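You operate a simulated robot arm through the tools that you are given. There is no shell and no other tool. Be economical: measure what you need, move in short steps, check, and stop when the job is done.

The job below is to be done with a simulated two-armed robot. You get a single attempt, and the scene is never put back.

TASK
Put the blue connector on top of the grey bundle. Turn the rewinder speed knob to 1. Press the coiler stop button two times. Pick up the grey hood with one hand, pass it to the other hand and put it on the top of the grey table. Take the blue gland and put it in the red crate on the top of the wooden table. Put the 16 insert from the top of the machine table on the shelf under the machine table and the 10 insert on top of the paper roll. Put the small wheel from the top of the machine table on the lid of the top blue box. The order is free. Set down upright: grey hood, insert.

Only the result counts: the job must be done as asked and must still hold three seconds after the hand-in. Knocking over, shifting, dropping, spilling or breaking anything else fails it. A push-on lid holds only when it is set on centred and level and pressed home; a screw cap is set on level and turned clockwise until tight.

THE ROBOT
Two 6-joint arms with two-finger grippers on one trunk, on a base that drives. Base frame: it is fixed to the floor where the robot stands at the start and does not move with it; the origin is under the middle of the robot, x ahead of it, y to its left, z up; the surface under the hand at the start is at about z = 800. Lengths are in mm, angles in degrees, forces in N, time in s.
The left shoulder is at the start at [61, 143, 900], the right one opposite. With the tool pointing down near the work surface each hand reaches from about 320 to 720 mm from the robot's upright axis, wherever it stands, measured 20 degrees to its own side. Places, roughly: blue connector (4x4x4 cm) [600, 100, 800]; blue gland (5x5x3 cm) [1100, -3500, 800]; coiler stop button [-800, 1200, 800]; grey bundle [750, -250, 750]; grey hood (13x7x9 cm) [600, -3200, 800]; insert [4750, -1500, 750]; lid of the top blue box [2600, -4200, 1000]; paper roll (7x7x10 cm) [4800, -1400, 900]; red crate (47x33x24 cm) [600, -3900, 900]; rewinder speed knob [1200, 1700, 800]; shelf under the machine table [4900, -1700, 200]; small wheel [4750, -1000, 750]; top of the grey table [800, -500, 800]. Payload 2.45 kg a hand.
Tool frame (each hand has its own): the origin (TCP) lies between the finger pads and is the grasp point; the fingertips stand 26 mm ahead of it; z points along the fingers, y is the line along which they close. The gripper opens to 96 mm. The gripper's body begins 69 mm behind the TCP.
Orientation is told as [roll, pitch, yaw] about the base's x, y, z axes, in that order, counted from this pose: with the fingers straight down and closing along the base's y, the tool's x points along the base's -x, its y along +y and its z along -z.

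THE INTERFACE
- The arms move only by the tool step_arm. It takes "left_moves", "right_moves" or both (then of equal length, played together; a hand with none holds still); each is a list of rows, each an object (a shift or turn left out is 0, a gripper value left out holds the last) with "xyz": the shift along the base's x, y, z in cm, a list of three; "rot": the turn, a rotation vector about the base's x, y, z in degrees, a list of three; "gripper": the opening, from 0 (shut) to 1 (fully open). In form: [{"xyz": [x, y, z], "rot": [wx, wy, wz], "gripper": gripper}, ...]. A call has 1 to 10 rows; each row shifts and turns the commanded pose from where the row before left it. Each row takes 0.2 s and may step no farther than 50 mm and 8.6 degrees from the row before; otherwise, or with a gripper value out of range, the whole call is refused. Where a pose cannot be reached the arm comes as near as it can. A force on the tool above 40 N (or 10 N above the force at the start of the call, whichever is more), or a blocked arm, ends the call early, and 0.2 s more pass. The fingers move at their own pace and stop on an object; they squeeze with about 35 N. The grip force told is the motor's: it shows also when the fingers shut on nothing. Time passes only in rows, and 0.2 s behind the last, so rows that do not move let the fingers close. The reply holds the time, the measured pose of the TCP, the force on the tool along the base axes, the opening and the grip force, in the units named above and with some noise, with the torque about the TCP (base axes, N m) and any sound that the robot's microphone picked up.
- Cameras (640 x 400 px; columns grow to the right, rows downward): "scene" is now at [137, 1.6, 1498.5]; the picture's right is [0.02, -1.00, 0.00], its down [-0.79, -0.01, -0.62] and it looks along [0.62, 0.01, -0.79] (base axes); focal length 289 px, centre (320, 200). "left" rides on the left gripper at [81, -3, -98] in its tool frame; the picture's right is [0.04, 1.00, 0.00], its down [-0.73, 0.03, -0.68] and it looks along [-0.68, 0.03, 0.73] (tool axes); focal length 256 px, centre (320, 200). "right" rides on the right gripper at [82, 3, -98] in its tool frame; the picture's right is [-0.04, 1.00, 0.00], its down [-0.73, -0.03, -0.68] and it looks along [-0.68, -0.03, 0.73] (tool axes); focal length 256 px, centre (320, 200). There is no depth. A picture from a camera that has moved, and an enlarged one, comes with that camera's place and axes in the base frame and with its lens.
- capture(camera): a new picture of that camera. No time passes.
- move_column(by): slides the trunk up (or, below 0, down) by that many mm; the arms and the scene camera ride with it, the base frame stays. It gives what a move gives, with no picture.
- roll_base(legs): drives the robot by 1 to 6 legs, each [ahead, turn to the left] in mm and degrees, along the robot's own axes; the way and the turn of a leg run together, so that a leg with both is an arc; at most 1500 mm and 180 degrees a leg. The arms and the cameras ride along, it lands a little off, and it stops where it bumps. It gives what a move gives.
- turn_head(pan, tilt): turns the head with the scene camera to pan (to the left, within 86 degrees either way) and tilt (down, from -29 to 69), counted from straight ahead of the robot. It gives what a move gives.
- close_up(camera, box): a new picture of the part [left, top, right, bottom] of that camera's present view, enlarged. No time passes.
- hand_in(): hands the job in; it is judged then, once.

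Work in short steps. Places have to be worked out from the pictures, the camera data and where the tool is seen: move nearer, look again, correct. Check each grasp and each placing, and mend what went wrong. You have 217 turns and 220 pictures in all, those below and enlarged ones among them. Open the grippers and draw the arms clear of the work before you hand the job in, unless the task says otherwise; then end with one line.

The tools are called after "Call:" by a JSON object that holds its "name" and its "arguments". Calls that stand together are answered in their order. step_arm: Moves the arms, as the interface text tells. Its arguments: {"type":"object","properties":{"left_moves":{"type":"array","items":{"type":"object","properties":{"xyz":{"type":"array","items":{"type":"number"}},"rot":{"type":"array","items":{"type":"number"}},"gripper":{"type":"number"}}}},"right_moves":{"type":"array","items":{"type":"object","properties":{"xyz":{"type":"array","items":{"type":"number"}},"rot":{"type":"array","items":{"type":"number"}},"gripper":{"type":"number"}}}}},"required":[]} The other tools are called the same way: move_column (by) slides the trunk up or down; roll_base (legs) drives the base; turn_head (pan, tilt) turns the head that bears the scene camera; capture (camera) takes a picture; close_up (camera, box) takes an enlarged picture of a part of a camera's view; hand_in () hands the job in.

At the start:

```text
clock: 0.0
left_tool_pos: [568.1, 226.1, 1032.9]
left_tool_rot: [0.0, 0.0, -0.2]
left_force: [-0.1, 0.0, -0.4]
left_moment: [0.0, 0.01, -0.01]
left_grip_width: 96.0
left_grasp_force: 0.0
right_tool_pos: [463.0, -196.6, 1095.4]
right_tool_rot: [-0.1, 0.0, -0.3]
right_force: [-0.6, 0.2, -1.0]
right_moment: [0.0, -0.02, 0.03]
right_grip_width: 96.2
right_grasp_force: 0.0
trunk travel left (down, up): [-525.0, 65.0]
robot x, y, heading: [-0.7, 2.3, 0.2]
head pan, tilt: [1.1, 51.7]
```

scene: 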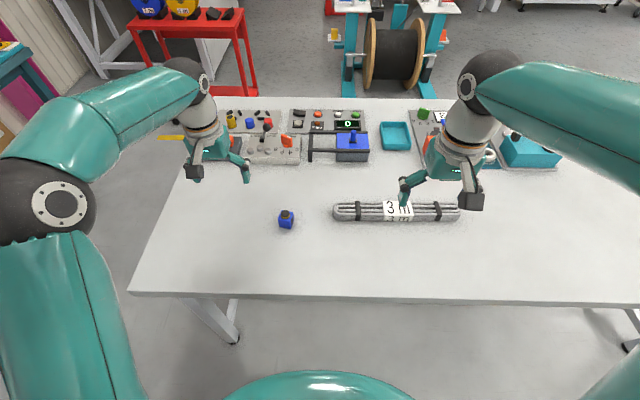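
right: 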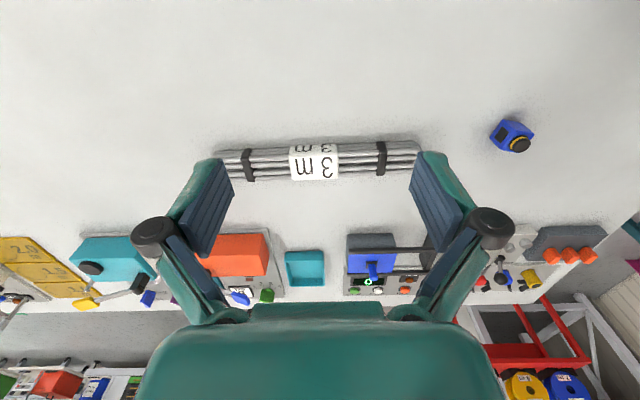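
left: 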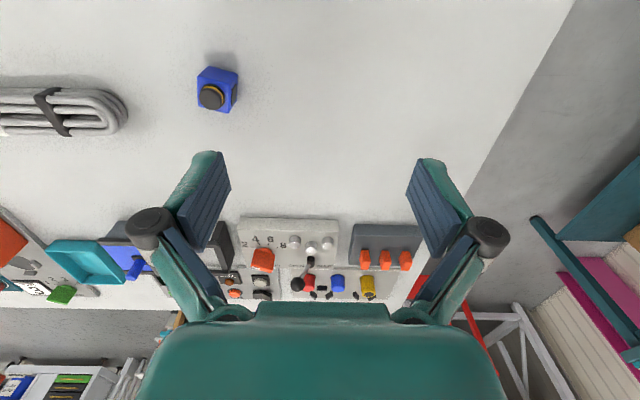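

I start by looking closely at the connector and the bundle.

Call:
{"name": "close_up", "arguments": {"camera": "scene", "box": [240, 170, 480, 250]}}

Call:
{"name": "close_up", "arguments": {"camera": "left", "box": [160, 50, 280, 125]}}

```text
2.67 times, centred on (360, 210) of scene
camera zoom: at [137.0, 1.6, 1498.5], right [0.02, -1.0, 0.0], down [-0.79, -0.01, -0.62], along [0.62, 0.01, -0.79], focal length 770 px, centre (213, 173)
```

zoom: 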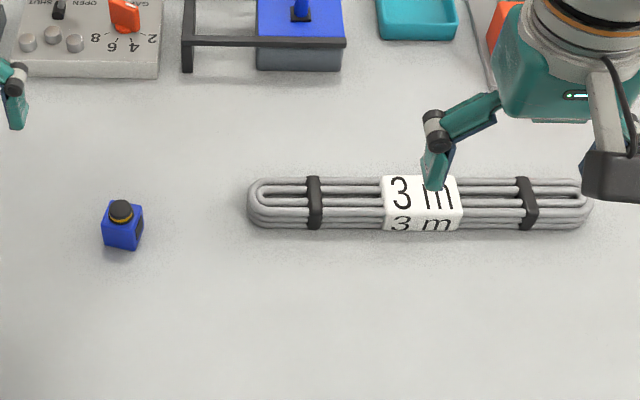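

```text
5.33 times, centred on (220, 88) of left
camera zoom: at [487.0, 223.7, 1130.1], right [-0.03, 1.0, 0.0], down [0.73, 0.03, 0.68], along [0.68, 0.02, -0.73], focal length 1365 px, centre (853, 800)
```

zoom: 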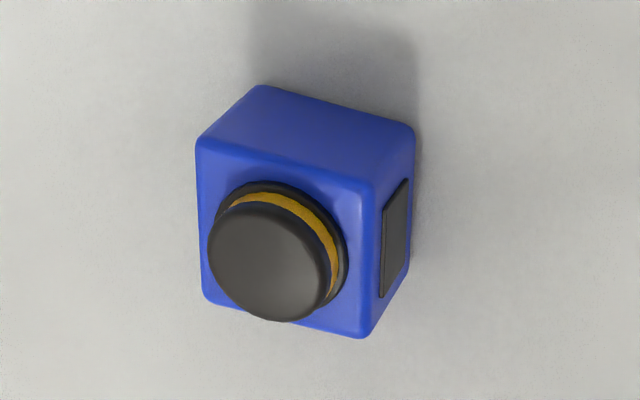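

The connector sits at about [604, 102], top ~830, turned about -12.5°. I move the left hand above it, turned to match.

Call:
{"name": "step_arm", "arguments": {"left_moves": [{"xyz": [1.2, -4.1, 0], "rot": [0, 0, -4.1], "gripper": 1}, {"xyz": [1.2, -4.1, 0], "rot": [0, 0, -4.1]}, {"xyz": [1.2, -4.1, 0], "rot": [0, 0, -4.1]}, {"xyz": [0, 0, -4.5]}, {"xyz": [0, 0, -4.5]}, {"xyz": [0, 0, -3]}, {}]}}

Call:
{"name": "capture", "arguments": {"camera": "left"}}

```text
clock: 1.6
left_tool_pos: [602.9, 100.8, 912.1]
left_tool_rot: [0.0, 0.0, -12.6]
left_force: [-0.7, 0.1, -0.7]
left_moment: [-0.02, 0.01, 0.0]
left_grip_width: 96.1
left_grasp_force: 0.0
right_tool_pos: [462.2, -196.4, 1096.2]
right_tool_rot: [0.0, 0.0, -0.3]
right_force: [0.4, 0.7, 0.6]
right_moment: [0.0, -0.04, -0.02]
right_grip_width: 96.1
right_grasp_force: 0.0
trunk travel left (down, up): [-525.0, 65.0]
robot x, y, heading: [1.5, -2.9, 0.2]
head pan, tilt: [1.1, 51.7]
```

```text
214 pictures are left
camera left: at [523.5, 117.3, 1009.6], right [0.18, 0.98, 0.0], down [0.72, -0.13, 0.68], along [0.67, -0.12, -0.73], focal length 256 px, centre (320, 200)
```

left: 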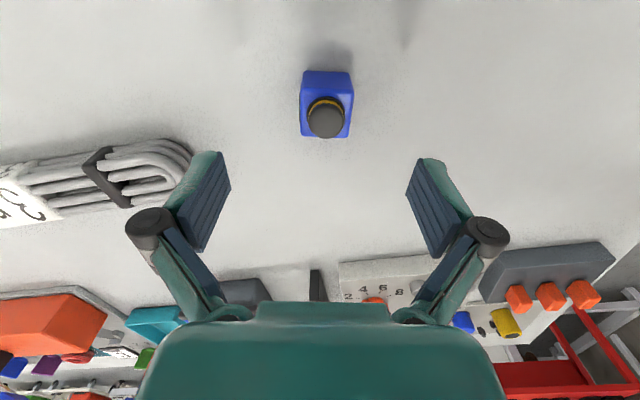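

The hand is nearly centred; a small correction and descend to grasp height, then close.

Call:
{"name": "step_arm", "arguments": {"left_moves": [{"xyz": [0.3, 0.3, -4]}, {"xyz": [0, 0, -4]}, {}, {"gripper": 0}, {}, {}, {}, {}]}}

Call:
{"name": "capture", "arguments": {"camera": "left"}}

```text
clock: 3.4
left_tool_pos: [604.0, 103.7, 832.3]
left_tool_rot: [-0.1, -0.1, -12.5]
left_force: [0.0, -0.6, -0.1]
left_moment: [-0.01, 0.0, 0.0]
left_grip_width: 35.1
left_grasp_force: 34.8
right_tool_pos: [462.7, -196.0, 1095.3]
right_tool_rot: [-0.1, 0.0, -0.3]
right_force: [0.7, 0.1, 0.0]
right_moment: [-0.01, 0.01, 0.0]
right_grip_width: 96.1
right_grasp_force: 0.1
trunk travel left (down, up): [-525.0, 65.0]
robot x, y, heading: [3.0, 2.1, 0.2]
head pan, tilt: [1.1, 51.7]
```

```text
213 pictures are left
camera left: at [524.8, 120.4, 929.8], right [0.18, 0.98, 0.0], down [0.72, -0.13, 0.68], along [0.67, -0.12, -0.73], focal length 256 px, centre (320, 200)
```

left: 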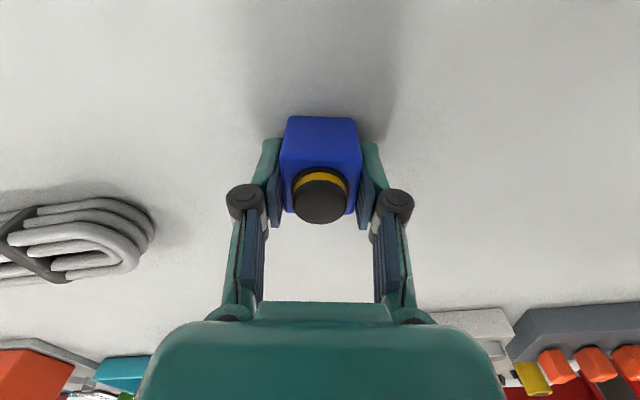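

Connector is gripped (35 mm). I lift it and carry it to the bundle's label (about [640, -215], top ~830), moving the right arm aside first.

Call:
{"name": "step_arm", "arguments": {"left_moves": [{"xyz": [0, 0, 4]}, {"xyz": [0, 0, 4]}, {"xyz": [0, 0, 2]}, {}, {"xyz": [0.5, -4.9, 0], "rot": [0, 0, 4]}, {"xyz": [0.5, -4.9, 0], "rot": [0, 0, 4]}, {"xyz": [0.5, -4.9, 0], "rot": [0, 0, 4]}, {"xyz": [0.5, -4.9, 0]}, {"xyz": [0.5, -4.9, 0]}, {"xyz": [0.5, -4.5, 0]}], "right_moves": [{"xyz": [0, -4.9, 0]}, {"xyz": [0, -4.9, 0]}, {"xyz": [0, -4.9, 0]}, {"xyz": [0, -4.9, 0]}, {"xyz": [0, -4.9, 0]}, {}, {}, {}, {}, {}]}}

Call:
{"name": "capture", "arguments": {"camera": "left"}}

Call:
{"name": "capture", "arguments": {"camera": "scene"}}

```text
clock: 5.8
left_tool_pos: [607.5, -82.0, 937.3]
left_tool_rot: [-0.7, 0.4, 3.5]
left_force: [-0.2, 0.3, -1.3]
left_moment: [-0.01, -0.02, 0.02]
left_grip_width: 35.0
left_grasp_force: 35.2
left hand out of reach, approached as far as the arm can: row 8, 9, 10
right_tool_pos: [461.8, -442.3, 1094.7]
right_tool_rot: [0.0, 0.1, -0.3]
right_force: [-0.2, 0.7, 0.5]
right_moment: [0.0, 0.0, 0.03]
right_grip_width: 95.9
right_grasp_force: 0.0
trunk travel left (down, up): [-525.0, 65.0]
robot x, y, heading: [-1.8, -3.7, -0.1]
head pan, tilt: [1.1, 51.7]
stopped in row 10 (left hand): the arm was blocked; the commanded pose is now the measured one
```

```text
212 pictures are left
camera left: at [527.1, -88.7, 1036.2], right [-0.1, 0.99, -0.01], down [0.73, 0.08, 0.67], along [0.67, 0.06, -0.74], focal length 256 px, centre (320, 200)
```

left: 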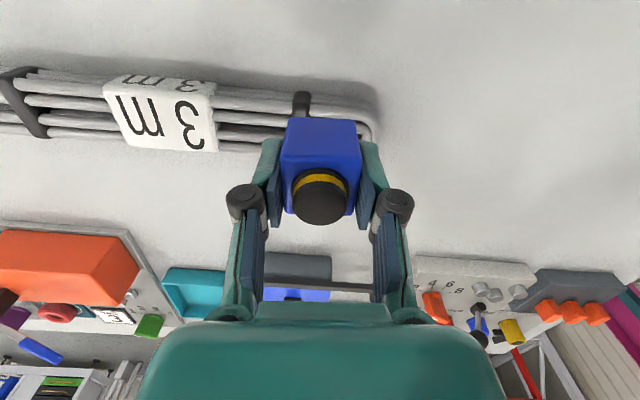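

```text
211 pictures are left
camera scene: at [137.5, 2.1, 1497.0], right [0.02, -1.0, 0.0], down [-0.79, -0.02, -0.62], along [0.62, 0.01, -0.79], focal length 289 px, centre (320, 200)
```

scene: 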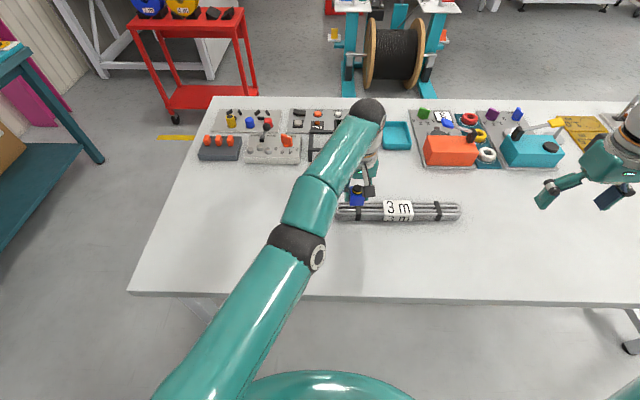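

The left arm is at its sideways reach limit, so I turn the base right by 20°.

Call:
{"name": "roll_base", "arguments": {"legs": [[0, -20]]}}

Call:
{"name": "capture", "arguments": {"camera": "left"}}

Call:
{"name": "capture", "arguments": {"camera": "scene"}}

```text
clock: 7.3
left_tool_pos: [547.0, -255.3, 929.5]
left_tool_rot: [-0.3, 1.0, -14.1]
left_force: [0.3, 0.3, 0.3]
left_moment: [0.02, 0.02, 0.03]
left_grip_width: 34.9
left_grasp_force: 34.8
right_tool_pos: [308.7, -557.2, 1095.8]
right_tool_rot: [0.1, 0.0, -17.6]
right_force: [0.7, 0.2, 1.1]
right_moment: [-0.01, -0.02, 0.02]
right_grip_width: 95.9
right_grasp_force: 0.0
trunk travel left (down, up): [-525.0, 65.0]
robot x, y, heading: [5.3, 13.4, -17.5]
head pan, tilt: [1.1, 51.7]
stopped in leg 1: the robot was blocked; the commanded pose is now the measured one
```

```text
210 pictures are left
camera left: at [469.9, -237.6, 1029.0], right [0.2, 0.98, 0.0], down [0.73, -0.15, 0.66], along [0.65, -0.14, -0.75], focal length 256 px, centre (320, 200)
```

left: 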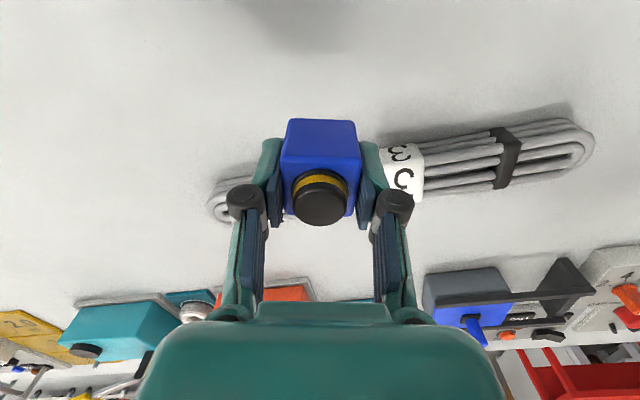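

```text
209 pictures are left
camera scene: at [134.9, -25.6, 1498.1], right [-0.28, -0.96, 0.0], down [-0.75, 0.22, -0.62], along [0.59, -0.17, -0.79], focal length 289 px, centre (320, 200)
```

scene: 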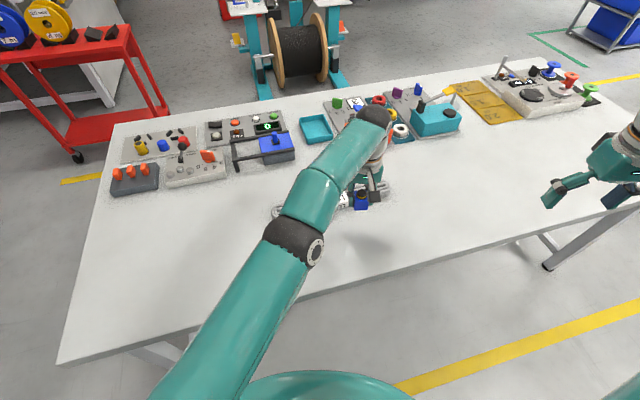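

The turn got blocked at -17.5° but the hand can now reach. I move the connector over the label at [640, -215] and check.

Call:
{"name": "step_arm", "arguments": {"left_moves": [{"xyz": [3.1, 1.3, 0], "rot": [0.3, -1, 4.5]}, {"xyz": [3.1, 1.3, 0], "rot": [0, 0, 4.5]}, {"xyz": [3.1, 1.3, 0], "rot": [0, 0, 4.5]}, {}]}}

Call:
{"name": "capture", "arguments": {"camera": "left"}}

Call:
{"name": "close_up", "arguments": {"camera": "scene", "box": [240, 150, 440, 250]}}

```text
clock: 8.3
left_tool_pos: [604.7, -196.7, 929.9]
left_tool_rot: [0.2, 0.2, -0.5]
left_force: [-0.4, -0.4, -1.0]
left_moment: [-0.02, -0.01, 0.03]
left_grip_width: 34.8
left_grasp_force: 35.0
left hand out of reach, approached as far as the arm can: row 1, 2, 3
right_tool_pos: [307.4, -557.5, 1095.7]
right_tool_rot: [0.1, 0.1, -17.6]
right_force: [-1.1, -0.1, -0.1]
right_moment: [0.01, 0.02, 0.01]
right_grip_width: 96.0
right_grasp_force: 0.0
trunk travel left (down, up): [-525.0, 65.0]
robot x, y, heading: [7.4, 14.9, -17.3]
head pan, tilt: [1.1, 51.7]
```

```text
208 pictures are left
camera left: at [523.9, -198.0, 1027.7], right [-0.03, 1.0, 0.0], down [0.74, 0.02, 0.68], along [0.68, 0.02, -0.74], focal length 256 px, centre (320, 200)
```

left: 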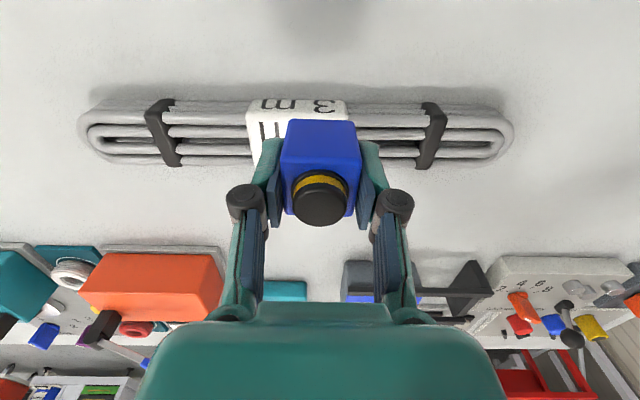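

```text
3.20 times, centred on (340, 200) of scene
camera zoom: at [135.1, -25.8, 1498.5], right [-0.28, -0.96, 0.0], down [-0.75, 0.22, -0.62], along [0.59, -0.17, -0.79], focal length 924 px, centre (256, 200)
```

zoom: 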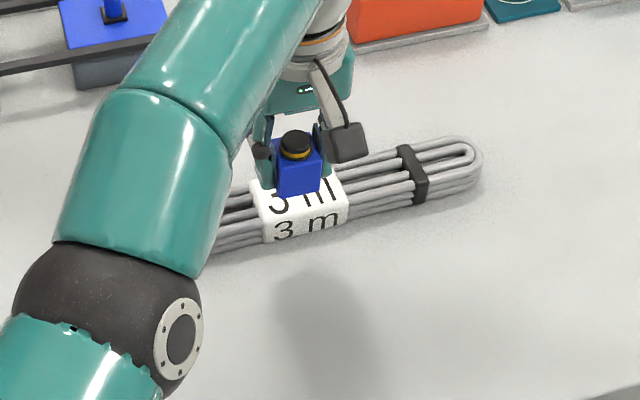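

The arm runs out of reach about 35 mm short. I try driving ahead slightly; the hand is well above the bundle.

Call:
{"name": "roll_base", "arguments": {"legs": [[40, 0]]}}

```text
clock: 9.2
left_tool_pos: [644.7, -209.8, 928.4]
left_tool_rot: [0.1, 0.3, -0.8]
left_force: [-0.3, -0.5, -1.7]
left_moment: [0.01, 0.08, -0.03]
left_grip_width: 35.0
left_grasp_force: 34.8
right_tool_pos: [349.0, -569.5, 1094.3]
right_tool_rot: [0.1, 0.3, -17.6]
right_force: [1.3, 0.0, -0.6]
right_moment: [0.0, 0.06, -0.04]
right_grip_width: 95.9
right_grasp_force: 0.0
trunk travel left (down, up): [-525.0, 65.0]
robot x, y, heading: [40.2, 0.4, -17.8]
head pan, tilt: [1.1, 51.7]
```

The base moved ahead and the hand is at [645, -210]. I pull the command back slightly and begin lowering.

Call:
{"name": "step_arm", "arguments": {"left_moves": [{"xyz": [0, 0, -2]}, {}]}}

Call:
{"name": "capture", "arguments": {"camera": "left"}}

```text
clock: 9.8
left_tool_pos: [642.4, -208.7, 909.5]
left_tool_rot: [0.3, 0.1, -0.6]
left_force: [-0.4, 0.1, -0.8]
left_moment: [0.02, -0.01, 0.03]
left_grip_width: 35.0
left_grasp_force: 34.7
right_tool_pos: [346.0, -570.0, 1097.6]
right_tool_rot: [0.1, 0.1, -17.7]
right_force: [0.1, -0.1, 0.2]
right_moment: [-0.02, 0.0, 0.0]
right_grip_width: 96.1
right_grasp_force: 0.2
trunk travel left (down, up): [-525.0, 65.0]
robot x, y, heading: [43.9, 1.3, -17.3]
head pan, tilt: [1.1, 51.7]
```

```text
206 pictures are left
camera left: at [562.1, -210.0, 1007.4], right [-0.03, 1.0, 0.0], down [0.74, 0.02, 0.68], along [0.68, 0.02, -0.74], focal length 256 px, centre (320, 200)
```

left: 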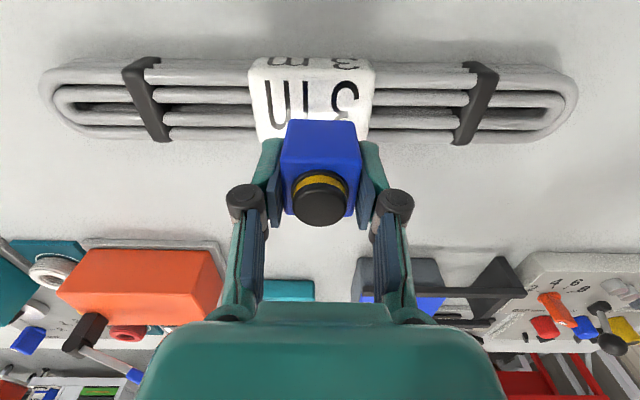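

Hand is centred over the label. I lower 4 cm and look.

Call:
{"name": "step_arm", "arguments": {"left_moves": [{"xyz": [0.2, -0.3, -2]}, {"xyz": [0, 0, -1.5]}, {"xyz": [0, 0, -0.5]}, {}]}}

Call:
{"name": "close_up", "arguments": {"camera": "scene", "box": [260, 150, 420, 250]}}

```text
clock: 10.8
left_tool_pos: [645.7, -210.5, 869.8]
left_tool_rot: [0.2, 0.4, -0.6]
left_force: [-0.1, -0.5, -1.1]
left_moment: [-0.05, 0.01, -0.02]
left_grip_width: 35.0
left_grasp_force: 35.3
right_tool_pos: [346.7, -569.8, 1096.3]
right_tool_rot: [0.1, 0.1, -17.5]
right_force: [0.3, 0.0, 0.3]
right_moment: [-0.03, -0.03, 0.03]
right_grip_width: 95.9
right_grasp_force: 0.0
trunk travel left (down, up): [-525.0, 65.0]
robot x, y, heading: [39.9, 1.4, -17.8]
head pan, tilt: [1.1, 51.7]
```

```text
4.00 times, centred on (340, 200) of scene
camera zoom: at [173.7, -37.6, 1498.4], right [-0.28, -0.96, 0.0], down [-0.75, 0.22, -0.62], along [0.59, -0.17, -0.79], focal length 1155 px, centre (240, 200)
```

zoom: 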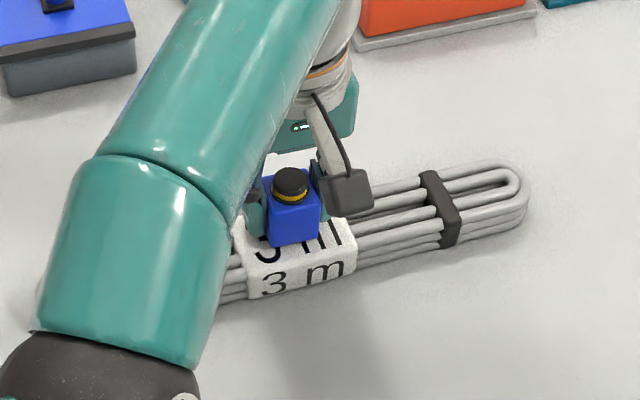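

The cube is just above the label and centred. I lower in small steps until contact.

Call:
{"name": "step_arm", "arguments": {"left_moves": [{"xyz": [0, 0, -0.4]}, {"xyz": [0, 0, -0.3]}, {}]}}

```text
clock: 11.6
left_tool_pos: [644.5, -211.1, 866.5]
left_tool_rot: [0.1, 0.0, -0.7]
left_force: [1.2, 0.0, 8.6]
left_moment: [-0.17, -0.04, 0.0]
left_grip_width: 35.2
left_grasp_force: 34.4
right_tool_pos: [345.1, -570.0, 1097.3]
right_tool_rot: [0.1, 0.1, -17.6]
right_force: [-0.3, -0.1, -0.7]
right_moment: [0.03, 0.0, 0.01]
right_grip_width: 95.9
right_grasp_force: 0.1
trunk travel left (down, up): [-525.0, 65.0]
robot x, y, heading: [39.1, 3.2, -17.8]
head pan, tilt: [1.1, 51.7]
```

Contact at z≈866 (8.6 N up). I release and lift straight up.

Call:
{"name": "step_arm", "arguments": {"left_moves": [{"gripper": 0.5}, {}, {}, {"xyz": [0, 0, 3]}, {"xyz": [0, 0, 4]}, {"xyz": [0, 0, 4]}, {"xyz": [-3, 3, 0]}]}}

Call:
{"name": "capture", "arguments": {"camera": "left"}}

Call:
{"name": "capture", "arguments": {"camera": "scene"}}

```text
clock: 13.2
left_tool_pos: [604.1, -173.0, 973.8]
left_tool_rot: [0.0, 0.0, -0.6]
left_force: [-0.1, -0.9, 0.4]
left_moment: [-0.03, -0.02, -0.02]
left_grip_width: 48.1
left_grasp_force: 0.0
left hand out of reach, approached as far as the arm can: row 5, 6
right_tool_pos: [344.1, -570.0, 1098.1]
right_tool_rot: [0.1, 0.0, -17.7]
right_force: [-0.5, -0.6, 0.5]
right_moment: [0.02, -0.04, 0.01]
right_grip_width: 96.1
right_grasp_force: 0.1
trunk travel left (down, up): [-525.0, 65.0]
robot x, y, heading: [44.6, 2.1, -17.5]
head pan, tilt: [1.1, 51.7]
```

```text
204 pictures are left
camera left: at [522.8, -175.1, 1070.9], right [-0.03, 1.0, 0.0], down [0.73, 0.02, 0.68], along [0.68, 0.02, -0.73], focal length 256 px, centre (320, 200)
```

left: 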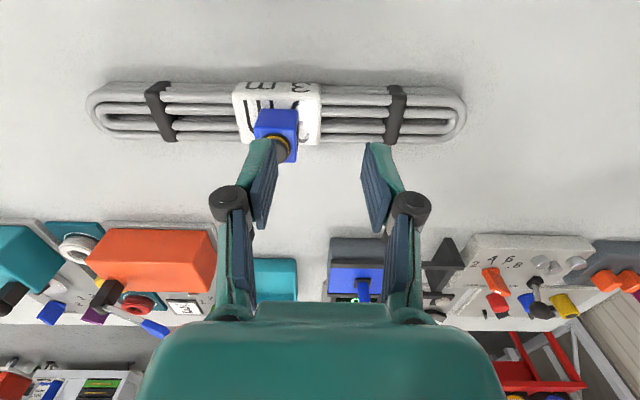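

```text
203 pictures are left
camera scene: at [171.8, -36.6, 1498.5], right [-0.28, -0.96, 0.0], down [-0.75, 0.22, -0.62], along [0.6, -0.17, -0.78], focal length 289 px, centre (320, 200)
```

scene: 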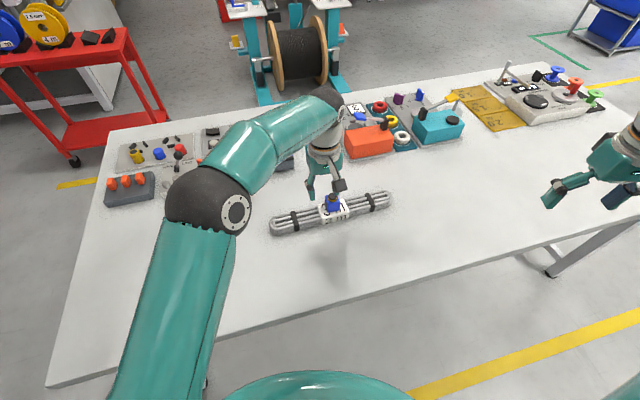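

The connector stands on the bundle. Next I raise and tuck the arm, then back away from the table.

Call:
{"name": "step_arm", "arguments": {"left_moves": [{"xyz": [-3, 2, 3.3]}, {"xyz": [-3, 2, 3.3]}, {"xyz": [-3, 3, 2.5]}, {"xyz": [-3, 4, 0]}, {"xyz": [-2, 4.5, 0]}, {"xyz": [-1, 4.5, 0]}, {"xyz": [0, 4.5, 0]}, {"xyz": [0, 4, 0]}]}}

Call:
{"name": "roll_base", "arguments": {"legs": [[-350, 0], [0, 17]]}}

Call:
{"name": "turn_head", "arguments": {"pan": 70, "tilt": 20}}

Call:
{"name": "capture", "arguments": {"camera": "scene"}}

```text
clock: 15.0
left_tool_pos: [451.6, 113.0, 1061.0]
left_tool_rot: [0.2, 0.2, -0.7]
left_force: [-0.4, 0.9, -0.5]
left_moment: [0.01, 0.03, -0.01]
left_grip_width: 48.1
left_grasp_force: 0.0
right_tool_pos: [345.7, -569.3, 1098.2]
right_tool_rot: [-0.1, 0.1, -17.6]
right_force: [0.5, -0.6, 0.3]
right_moment: [-0.04, 0.01, -0.01]
right_grip_width: 95.6
right_grasp_force: 0.0
trunk travel left (down, up): [-525.0, 65.0]
robot x, y, heading: [43.8, -1.2, -17.7]
head pan, tilt: [1.1, 51.7]
```

```text
clock: 18.3
left_tool_pos: [68.8, 332.5, 1061.9]
left_tool_rot: [0.2, 0.2, 16.5]
left_force: [0.3, 0.5, -0.2]
left_moment: [-0.03, -0.04, -0.02]
left_grip_width: 48.0
left_grasp_force: 0.1
right_tool_pos: [169.1, -349.5, 1097.3]
right_tool_rot: [0.1, 0.1, -0.5]
right_force: [-0.3, -0.4, -0.1]
right_moment: [0.03, -0.03, -0.01]
right_grip_width: 96.2
right_grasp_force: 0.0
trunk travel left (down, up): [-525.0, 65.0]
robot x, y, heading: [-294.4, 99.9, -0.6]
head pan, tilt: [1.1, 51.7]
```

```text
clock: 19.7
left_tool_pos: [70.4, 332.6, 1061.6]
left_tool_rot: [0.1, 0.2, 16.5]
left_force: [-0.3, 0.4, 0.1]
left_moment: [0.0, -0.01, 0.01]
left_grip_width: 47.8
left_grasp_force: 0.0
right_tool_pos: [168.7, -350.5, 1096.5]
right_tool_rot: [0.1, 0.0, -0.4]
right_force: [-0.5, 0.4, 1.2]
right_moment: [0.0, -0.01, 0.03]
right_grip_width: 96.1
right_grasp_force: 0.0
trunk travel left (down, up): [-525.0, 65.0]
robot x, y, heading: [-294.4, 93.3, -0.3]
head pan, tilt: [70.0, 20.0]
```

```text
202 pictures are left
camera scene: at [-196.6, 183.1, 1546.3], right [0.94, -0.35, 0.0], down [-0.12, -0.32, -0.94], along [0.33, 0.88, -0.34], focal length 289 px, centre (320, 200)
```

scene: 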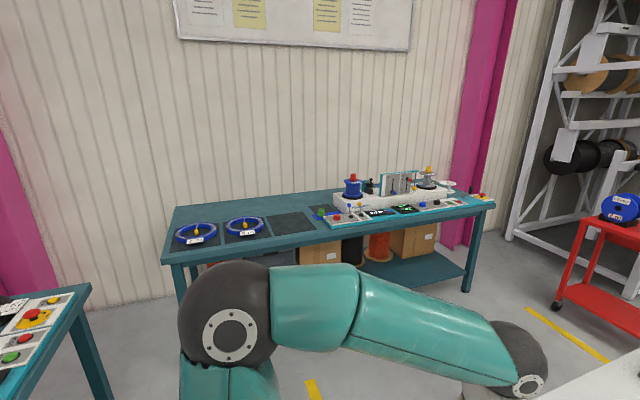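

A bench with panels is on the far side, and another on the left. I zoom in on both.

Call:
{"name": "close_up", "arguments": {"camera": "scene", "box": [300, 150, 500, 250]}}

Call:
{"name": "turn_head", "arguments": {"pan": 86, "tilt": 35}}

Call:
{"name": "capture", "arguments": {"camera": "scene"}}

```text
3.20 times, centred on (400, 200) of scene
camera zoom: at [-196.6, 183.1, 1546.3], right [0.94, -0.35, 0.0], down [-0.12, -0.32, -0.94], along [0.33, 0.88, -0.34], focal length 924 px, centre (64, 200)
```

zoom: 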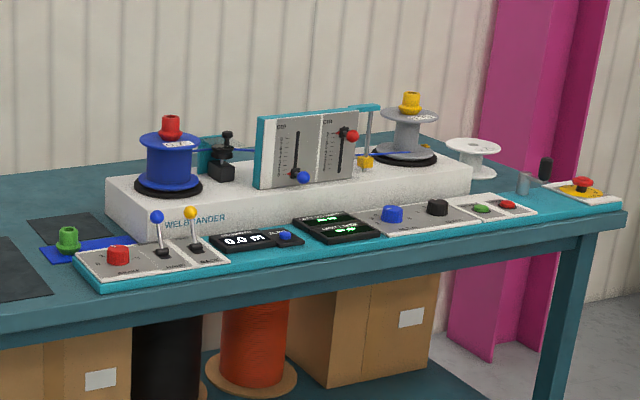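

```text
clock: 20.5
left_tool_pos: [70.2, 332.4, 1062.3]
left_tool_rot: [0.2, 0.2, 16.5]
left_force: [-0.4, -0.6, -0.3]
left_moment: [0.0, -0.01, -0.03]
left_grip_width: 48.0
left_grasp_force: 0.1
right_tool_pos: [167.1, -351.5, 1097.8]
right_tool_rot: [0.1, 0.1, -0.5]
right_force: [-0.8, 0.4, 0.7]
right_moment: [0.03, -0.02, 0.01]
right_grip_width: 96.1
right_grasp_force: 0.1
trunk travel left (down, up): [-525.0, 65.0]
robot x, y, heading: [-292.1, 94.7, -0.3]
head pan, tilt: [85.9, 35.0]
```

```text
200 pictures are left
camera scene: at [-222.2, 183.5, 1522.6], right [1.0, -0.08, 0.0], down [-0.04, -0.57, -0.82], along [0.06, 0.82, -0.57], focal length 289 px, centre (320, 200)
```

scene: 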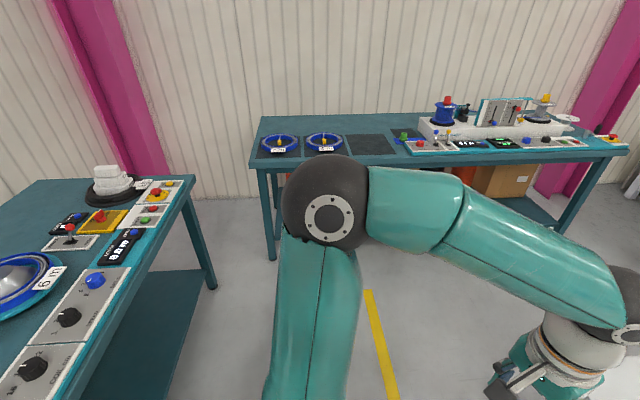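

The bench ahead-left (around [1170,1720]) carries the rewinder candidate; the one at x≈-735 is the coiler candidate. I drive to (-294, ~1130) and turn to face the coiler bench.

Call:
{"name": "roll_base", "arguments": {"legs": [[0, 90], [1040, 0], [0, 88]]}}

Call:
{"name": "turn_head", "arguments": {"pan": 0, "tilt": 50}}

Call:
{"name": "capture", "arguments": {"camera": "scene"}}

```text
clock: 24.2
left_tool_pos: [-406.6, 514.6, 1060.4]
left_tool_rot: [0.1, 0.5, 88.9]
left_force: [-0.4, -0.3, -0.2]
left_moment: [0.03, -0.05, -0.04]
left_grip_width: 47.9
left_grasp_force: 0.1
right_tool_pos: [275.0, 402.6, 1098.1]
right_tool_rot: [-0.1, 0.0, 72.1]
right_force: [-0.9, 0.0, -0.2]
right_moment: [-0.02, 0.0, 0.01]
right_grip_width: 95.9
right_grasp_force: 0.1
trunk travel left (down, up): [-525.0, 65.0]
robot x, y, heading: [-243.9, 85.1, 73.6]
head pan, tilt: [85.9, 35.0]
stopped in leg 1: the robot was blocked; the commanded pose is now the measured one
```

```text
clock: 25.8
left_tool_pos: [-405.0, 513.6, 1061.7]
left_tool_rot: [0.2, 0.3, 89.0]
left_force: [0.6, 0.6, 0.1]
left_moment: [-0.04, -0.02, 0.0]
left_grip_width: 48.1
left_grasp_force: 0.1
right_tool_pos: [276.1, 401.2, 1098.8]
right_tool_rot: [0.0, 0.0, 71.9]
right_force: [0.6, 0.4, 1.2]
right_moment: [-0.01, 0.01, 0.02]
right_grip_width: 96.1
right_grasp_force: 0.0
trunk travel left (down, up): [-525.0, 65.0]
robot x, y, heading: [-247.6, 85.3, 73.9]
head pan, tilt: [0.0, 50.0]
```

```text
199 pictures are left
camera scene: at [-208.2, 216.0, 1500.8], right [0.96, -0.28, 0.0], down [-0.21, -0.74, -0.64], along [0.18, 0.62, -0.77], focal length 289 px, centre (320, 200)
```

scene: 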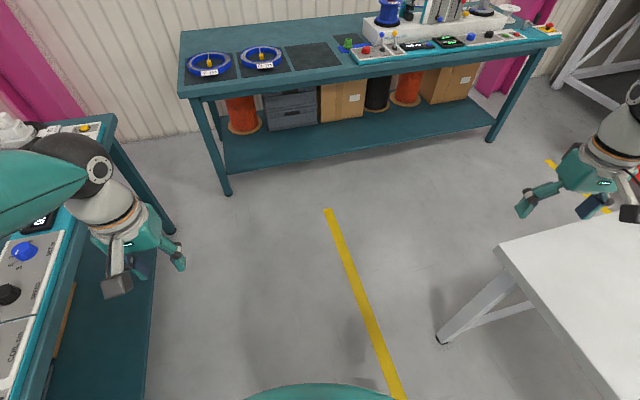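

The turn was blocked at 74°. I look to the left and the rear to see what it touched.

Call:
{"name": "turn_head", "arguments": {"pan": 80, "tilt": 45}}

Call:
{"name": "capture", "arguments": {"camera": "scene"}}

```text
clock: 27.3
left_tool_pos: [-405.4, 513.9, 1061.9]
left_tool_rot: [0.2, 0.3, 89.0]
left_force: [0.1, -0.9, 0.2]
left_moment: [0.0, -0.03, 0.03]
left_grip_width: 48.1
left_grasp_force: 0.0
right_tool_pos: [276.5, 402.6, 1099.3]
right_tool_rot: [0.0, 0.0, 72.0]
right_force: [0.0, 0.5, -0.7]
right_moment: [0.0, 0.0, 0.01]
right_grip_width: 96.0
right_grasp_force: 0.0
trunk travel left (down, up): [-525.0, 65.0]
robot x, y, heading: [-250.6, 84.0, 73.7]
head pan, tilt: [80.0, 45.0]
```

```text
198 pictures are left
camera scene: at [-302.6, 178.1, 1507.7], right [0.44, 0.9, 0.0], down [0.63, -0.31, -0.71], along [-0.63, 0.31, -0.71], focal length 289 px, centre (320, 200)
```

scene: 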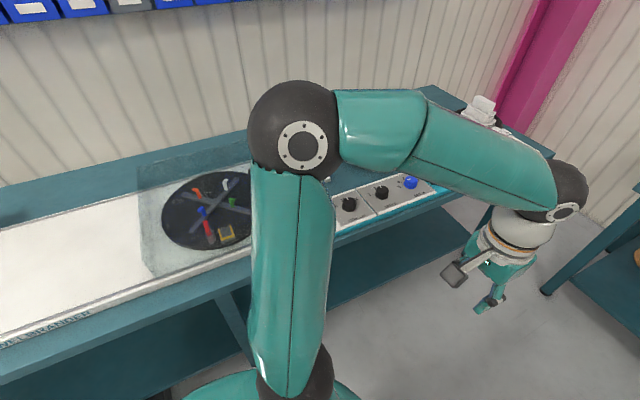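

I check the right side and rear as well.

Call:
{"name": "turn_head", "arguments": {"pan": -80, "tilt": 45}}

Call:
{"name": "capture", "arguments": {"camera": "scene"}}

```text
clock: 29.8
left_tool_pos: [-405.3, 514.0, 1061.8]
left_tool_rot: [0.2, 0.3, 88.9]
left_force: [0.2, 0.1, -0.4]
left_moment: [-0.02, 0.02, -0.01]
left_grip_width: 47.8
left_grasp_force: 0.0
right_tool_pos: [276.6, 402.1, 1098.9]
right_tool_rot: [0.0, 0.0, 72.0]
right_force: [-0.2, 0.2, -0.4]
right_moment: [-0.02, 0.02, -0.02]
right_grip_width: 96.1
right_grasp_force: 0.1
trunk travel left (down, up): [-525.0, 65.0]
robot x, y, heading: [-249.8, 81.3, 73.8]
head pan, tilt: [-80.0, 45.0]
```

```text
197 pictures are left
camera scene: at [-148.8, 133.3, 1507.7], right [-0.11, -0.99, 0.0], down [-0.7, 0.08, -0.71], along [0.7, -0.08, -0.71], focal length 289 px, centre (320, 200)
```

scene: 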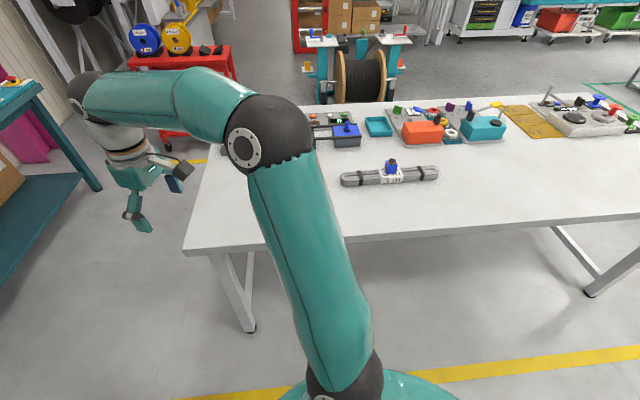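

Only the left elbow was near the coiler bench; ahead is clear. I drive on out of there along the present heading, then turn toward the rewinder bench.

Call:
{"name": "roll_base", "arguments": {"legs": [[930, 0], [0, -72], [1100, 0]]}}

Call:
{"name": "turn_head", "arguments": {"pan": 60, "tilt": 40}}

Call:
{"name": "capture", "arguments": {"camera": "scene"}}

```text
clock: 38.0
left_tool_pos: [362.0, 1270.2, 1062.2]
left_tool_rot: [0.4, 0.3, 20.1]
left_force: [-0.3, -0.4, 0.3]
left_moment: [0.03, 0.03, -0.02]
left_grip_width: 48.0
left_grasp_force: 0.0
right_tool_pos: [502.4, 593.9, 1097.0]
right_tool_rot: [0.2, 0.3, 2.9]
right_force: [0.7, -0.6, -0.2]
right_moment: [0.04, -0.01, -0.04]
right_grip_width: 96.3
right_grasp_force: 0.1
trunk travel left (down, up): [-525.0, 65.0]
robot x, y, heading: [12.8, 1009.2, 3.9]
head pan, tilt: [-80.0, 45.0]
stopped in leg 2: the robot was blocked; the commanded pose is now the measured one
```

```text
clock: 40.2
left_tool_pos: [359.9, 1272.3, 1062.6]
left_tool_rot: [0.2, 0.3, 20.0]
left_force: [-0.7, 0.7, -0.3]
left_moment: [-0.01, 0.01, -0.01]
left_grip_width: 47.9
left_grasp_force: 0.1
right_tool_pos: [500.7, 596.1, 1099.1]
right_tool_rot: [0.1, 0.1, 3.0]
right_force: [-0.3, -0.2, -0.3]
right_moment: [-0.01, 0.0, -0.02]
right_grip_width: 96.0
right_grasp_force: 0.0
trunk travel left (down, up): [-525.0, 65.0]
robot x, y, heading: [7.7, 1014.5, 4.4]
head pan, tilt: [60.0, 40.0]
```

```text
196 pictures are left
camera scene: at [110.0, 1093.8, 1515.0], right [0.9, -0.44, 0.0], down [-0.28, -0.58, -0.77], along [0.34, 0.69, -0.64], focal length 289 px, centre (320, 200)
```

scene: 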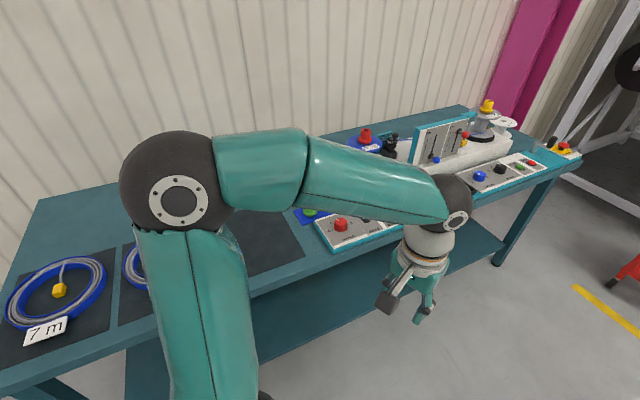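

Motion stopped again 2° short. I look down in front and to the right to learn what the base is touching.

Call:
{"name": "turn_head", "arguments": {"pan": -30, "tilt": 69}}

Call:
{"name": "capture", "arguments": {"camera": "scene"}}

```text
clock: 41.9
left_tool_pos: [360.4, 1272.8, 1062.1]
left_tool_rot: [0.2, 0.3, 19.9]
left_force: [0.2, -0.2, 0.2]
left_moment: [0.02, -0.05, -0.02]
left_grip_width: 48.0
left_grasp_force: 0.0
right_tool_pos: [501.3, 595.6, 1099.7]
right_tool_rot: [0.0, -0.1, 2.9]
right_force: [0.3, -0.6, -0.5]
right_moment: [-0.02, -0.02, 0.0]
right_grip_width: 95.9
right_grasp_force: 0.0
trunk travel left (down, up): [-525.0, 65.0]
robot x, y, heading: [10.9, 1013.0, 4.0]
head pan, tilt: [-30.0, 68.8]
```

```text
195 pictures are left
camera scene: at [123.0, 992.9, 1478.8], right [-0.44, -0.9, 0.0], down [-0.84, 0.41, -0.36], along [0.33, -0.16, -0.93], focal length 289 px, centre (320, 200)
```

scene: 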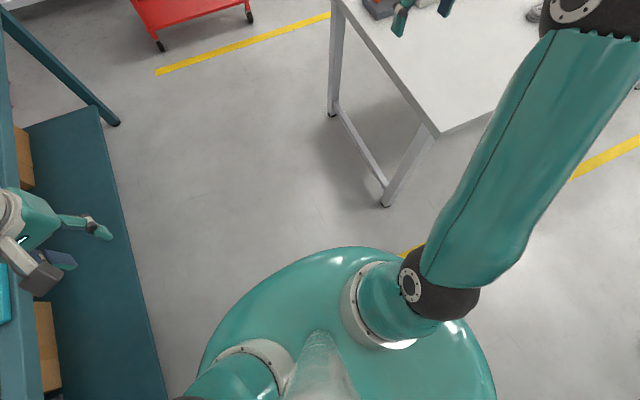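

Nothing is near the base; the stop seems harmless. I continue the drive toward the rewinder.

Call:
{"name": "roll_base", "arguments": {"legs": [[1100, 0]]}}

Call:
{"name": "turn_head", "arguments": {"pan": 75, "tilt": 40}}

Call:
{"name": "capture", "arguments": {"camera": "scene"}}

```text
clock: 47.5
left_tool_pos: [1446.4, 1355.2, 1062.2]
left_tool_rot: [0.2, 0.3, 20.4]
left_force: [0.0, -0.7, -0.9]
left_moment: [0.0, -0.01, -0.01]
left_grip_width: 48.0
left_grasp_force: 0.1
right_tool_pos: [1592.2, 681.0, 1099.4]
right_tool_rot: [0.1, 0.1, 3.4]
right_force: [0.1, -0.3, 0.6]
right_moment: [0.0, 0.01, -0.01]
right_grip_width: 95.9
right_grasp_force: 0.0
trunk travel left (down, up): [-525.0, 65.0]
robot x, y, heading: [1098.6, 1092.9, 4.4]
head pan, tilt: [-30.0, 68.8]
```

```text
clock: 49.4
left_tool_pos: [1446.9, 1356.8, 1063.2]
left_tool_rot: [0.2, 0.3, 20.3]
left_force: [-1.0, 0.8, 0.7]
left_moment: [0.01, -0.02, -0.03]
left_grip_width: 48.1
left_grasp_force: 0.0
right_tool_pos: [1592.6, 680.9, 1099.7]
right_tool_rot: [0.1, 0.1, 3.5]
right_force: [-0.1, 0.9, -0.3]
right_moment: [-0.02, -0.02, 0.0]
right_grip_width: 96.1
right_grasp_force: 0.0
trunk travel left (down, up): [-525.0, 65.0]
robot x, y, heading: [1096.6, 1096.2, 4.6]
head pan, tilt: [75.0, 40.0]
```

```text
194 pictures are left
camera scene: at [1176.3, 1182.4, 1515.0], right [0.98, -0.18, 0.0], down [-0.12, -0.63, -0.77], along [0.14, 0.75, -0.64], focal length 289 px, centre (320, 200)
```

scene: 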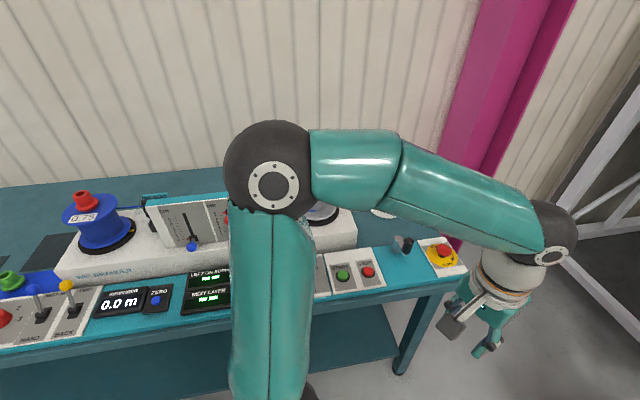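

I turn left to face the bench.

Call:
{"name": "roll_base", "arguments": {"legs": [[0, 85]]}}

Call:
{"name": "turn_head", "arguments": {"pan": 0, "tilt": 50}}

Call:
{"name": "capture", "arguments": {"camera": "scene"}}

```text
clock: 53.1
left_tool_pos: [946.1, 1506.1, 1062.9]
left_tool_rot: [0.1, 0.2, 94.1]
left_force: [-1.1, -0.1, -0.6]
left_moment: [0.02, -0.01, -0.03]
left_grip_width: 47.9
left_grasp_force: 0.1
right_tool_pos: [1635.2, 1454.0, 1101.3]
right_tool_rot: [-0.2, 0.1, 77.2]
right_force: [-0.2, 0.4, 1.1]
right_moment: [-0.06, -0.04, -0.03]
right_grip_width: 95.8
right_grasp_force: 0.0
trunk travel left (down, up): [-525.0, 65.0]
robot x, y, heading: [1145.4, 1084.9, 79.3]
head pan, tilt: [75.0, 40.0]
stopped in leg 1: the robot was blocked; the commanded pose is now the measured one
```

```text
clock: 54.5
left_tool_pos: [949.0, 1506.3, 1064.7]
left_tool_rot: [0.2, 0.2, 94.0]
left_force: [-0.4, -0.8, -0.6]
left_moment: [-0.03, -0.03, -0.01]
left_grip_width: 48.1
left_grasp_force: 0.2
right_tool_pos: [1637.0, 1454.9, 1100.5]
right_tool_rot: [0.1, 0.1, 77.1]
right_force: [0.1, -0.5, 0.4]
right_moment: [0.03, 0.03, 0.01]
right_grip_width: 96.0
right_grasp_force: 0.0
trunk travel left (down, up): [-525.0, 65.0]
robot x, y, heading: [1146.0, 1085.9, 79.4]
head pan, tilt: [0.0, 50.0]
```

```text
193 pictures are left
camera scene: at [1170.8, 1222.5, 1500.8], right [0.98, -0.19, 0.0], down [-0.14, -0.75, -0.64], along [0.12, 0.63, -0.77], focal length 289 px, centre (320, 200)
```

scene: 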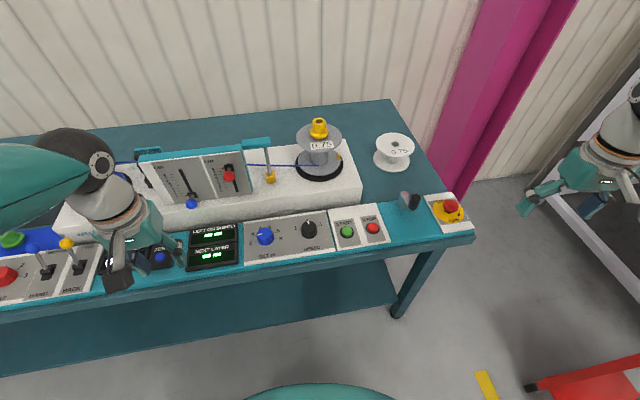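

Turns simply land short. I zoom in on the knob panel.

Call:
{"name": "close_up", "arguments": {"camera": "scene", "box": [180, 200, 400, 280]}}

```text
2.91 times, centred on (290, 240) of scene
camera zoom: at [1170.8, 1222.5, 1500.8], right [0.98, -0.19, 0.0], down [-0.14, -0.75, -0.64], along [0.12, 0.63, -0.77], focal length 840 px, centre (407, 84)
```

zoom: 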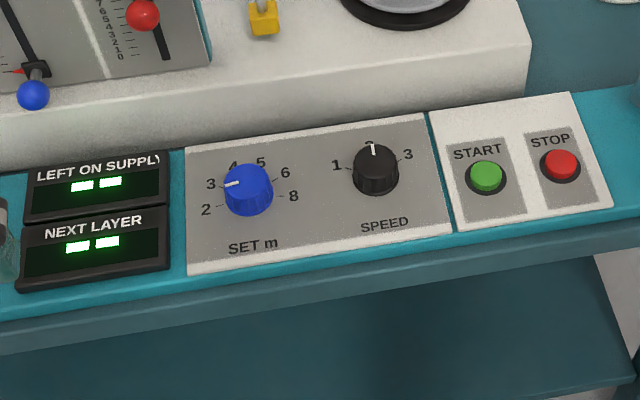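

The black SPEED knob is at 2, at about [1225, 1660, 830]; "1" lies ~55–60° counterclockwise. I bring the right hand above it with the yaw pre-turned clockwise.

Call:
{"name": "step_arm", "arguments": {"right_moves": [{"xyz": [-4.1, 2.0, 0], "rot": [0, 0, -3]}, {"xyz": [-4.1, 2.0, 0], "rot": [0, 0, -3]}, {"xyz": [-4.1, 2.0, 0], "rot": [0, 0, -3]}, {"xyz": [-4.1, 2.0, 0], "rot": [0, 0, -3]}, {"xyz": [-4.1, 2.0, 0], "rot": [0, 0, -3]}, {"xyz": [-4.1, 2.0, 0], "rot": [0, 0, -3]}, {"xyz": [-4.1, 2.0, 0], "rot": [0, 0, -3]}, {"xyz": [-4.1, 2.0, 0], "rot": [0, 0, -3]}, {"xyz": [-4.1, 2.0, 0], "rot": [0, 0, -3]}, {"xyz": [-4.1, 2.0, -2], "gripper": 0.75}]}}

Call:
{"name": "capture", "arguments": {"camera": "right"}}

```text
clock: 56.7
left_tool_pos: [946.9, 1506.2, 1063.9]
left_tool_rot: [0.0, 0.3, 94.0]
left_force: [-0.6, -1.0, 0.0]
left_moment: [-0.02, -0.03, 0.0]
left_grip_width: 48.1
left_grasp_force: 0.1
right_tool_pos: [1226.1, 1658.0, 1077.0]
right_tool_rot: [-0.1, 0.0, 49.9]
right_force: [0.0, 1.1, 0.2]
right_moment: [-0.01, -0.03, 0.02]
right_grip_width: 72.0
right_grasp_force: 0.0
trunk travel left (down, up): [-525.0, 65.0]
robot x, y, heading: [1142.9, 1086.0, 79.1]
head pan, tilt: [0.0, 50.0]
```

```text
191 pictures are left
camera right: at [1171.5, 1597.5, 1176.6], right [-0.74, 0.67, 0.0], down [0.49, 0.54, 0.68], along [0.46, 0.5, -0.74], focal length 256 px, centre (320, 200)
```

right: 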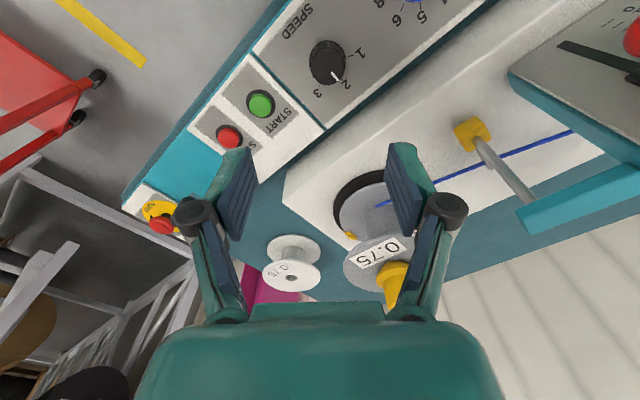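

Knob is at about [1225, 1667]. I zoom in to read the pointer and label angles.

Call:
{"name": "close_up", "arguments": {"camera": "right", "box": [270, 10, 400, 110]}}

```text
4.00 times, centred on (335, 60) of right
camera zoom: at [1171.5, 1597.5, 1176.6], right [-0.74, 0.67, 0.0], down [0.49, 0.54, 0.68], along [0.46, 0.5, -0.74], focal length 1024 px, centre (260, 760)
```

zoom: 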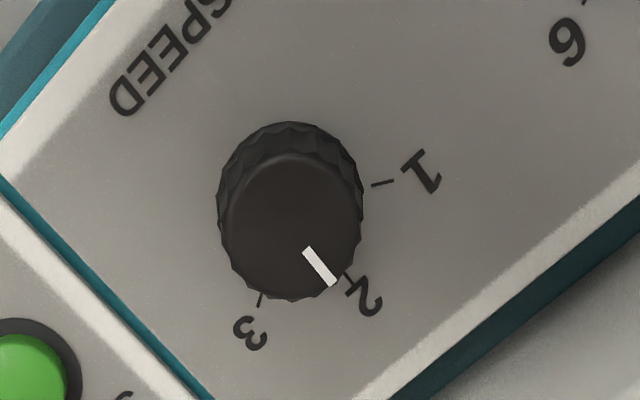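

Ticks 1 and 3 lie at ±59° about a knob centre of [1227, 1669]. I descend halfway and check.

Call:
{"name": "step_arm", "arguments": {"right_moves": [{"xyz": [0.1, 1.1, -4.5]}, {"xyz": [0, 0, -4.5]}, {"xyz": [0, 0, -4.5]}, {"xyz": [0, 0, -3.5]}, {}]}}

Call:
{"name": "capture", "arguments": {"camera": "right"}}

```text
clock: 57.9
left_tool_pos: [948.4, 1504.8, 1063.2]
left_tool_rot: [0.2, 0.1, 94.0]
left_force: [0.1, -0.4, -0.4]
left_moment: [-0.01, 0.01, -0.01]
left_grip_width: 48.0
left_grasp_force: 0.0
right_tool_pos: [1227.7, 1665.8, 910.9]
right_tool_rot: [-0.1, 0.0, 50.1]
right_force: [-0.4, -0.1, -0.1]
right_moment: [0.01, -0.01, 0.0]
right_grip_width: 71.9
right_grasp_force: 0.2
trunk travel left (down, up): [-525.0, 65.0]
robot x, y, heading: [1148.9, 1088.7, 79.2]
head pan, tilt: [0.0, 50.0]
```

```text
189 pictures are left
camera right: at [1172.6, 1606.3, 1009.6], right [-0.74, 0.67, 0.0], down [0.49, 0.54, 0.68], along [0.46, 0.5, -0.73], focal length 256 px, centre (320, 200)
```

right: 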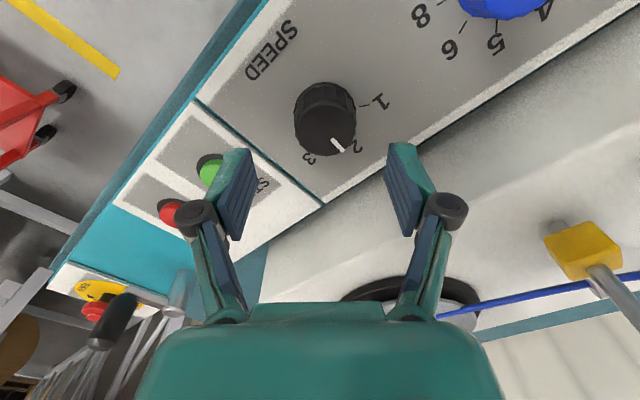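

Aligned. I descend to about z=853 and close on the knob.

Call:
{"name": "step_arm", "arguments": {"right_moves": [{"xyz": [0, 0.4, -3]}, {"xyz": [0, 0, -2]}, {"xyz": [0, 0, -0.8]}, {"gripper": 0.3}, {}, {}, {}]}}

Call:
{"name": "capture", "arguments": {"camera": "right"}}

```text
clock: 59.5
left_tool_pos: [948.5, 1506.6, 1063.8]
left_tool_rot: [0.1, 0.3, 94.0]
left_force: [0.7, 0.0, -0.5]
left_moment: [0.03, -0.03, -0.02]
left_grip_width: 48.3
left_grasp_force: 0.1
right_tool_pos: [1226.8, 1670.9, 853.0]
right_tool_rot: [0.3, -0.1, 50.0]
right_force: [-11.4, 11.3, 3.9]
right_moment: [0.9, 0.49, -0.08]
right_grip_width: 40.5
right_grasp_force: 45.3
trunk travel left (down, up): [-525.0, 65.0]
robot x, y, heading: [1144.1, 1090.1, 79.0]
head pan, tilt: [0.0, 50.0]
```

```text
188 pictures are left
camera right: at [1171.9, 1610.2, 953.0], right [-0.74, 0.67, 0.0], down [0.49, 0.54, 0.68], along [0.46, 0.51, -0.73], focal length 256 px, centre (320, 200)
```

right: 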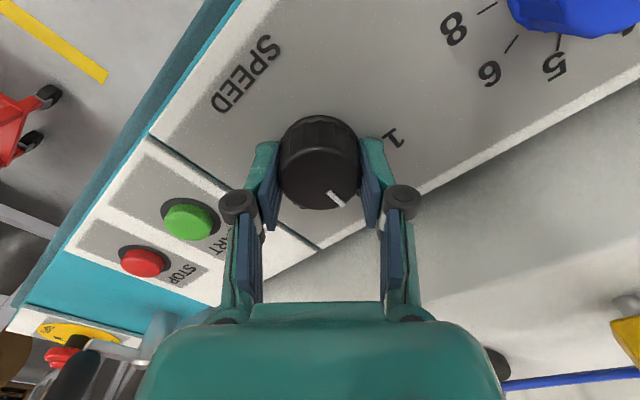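

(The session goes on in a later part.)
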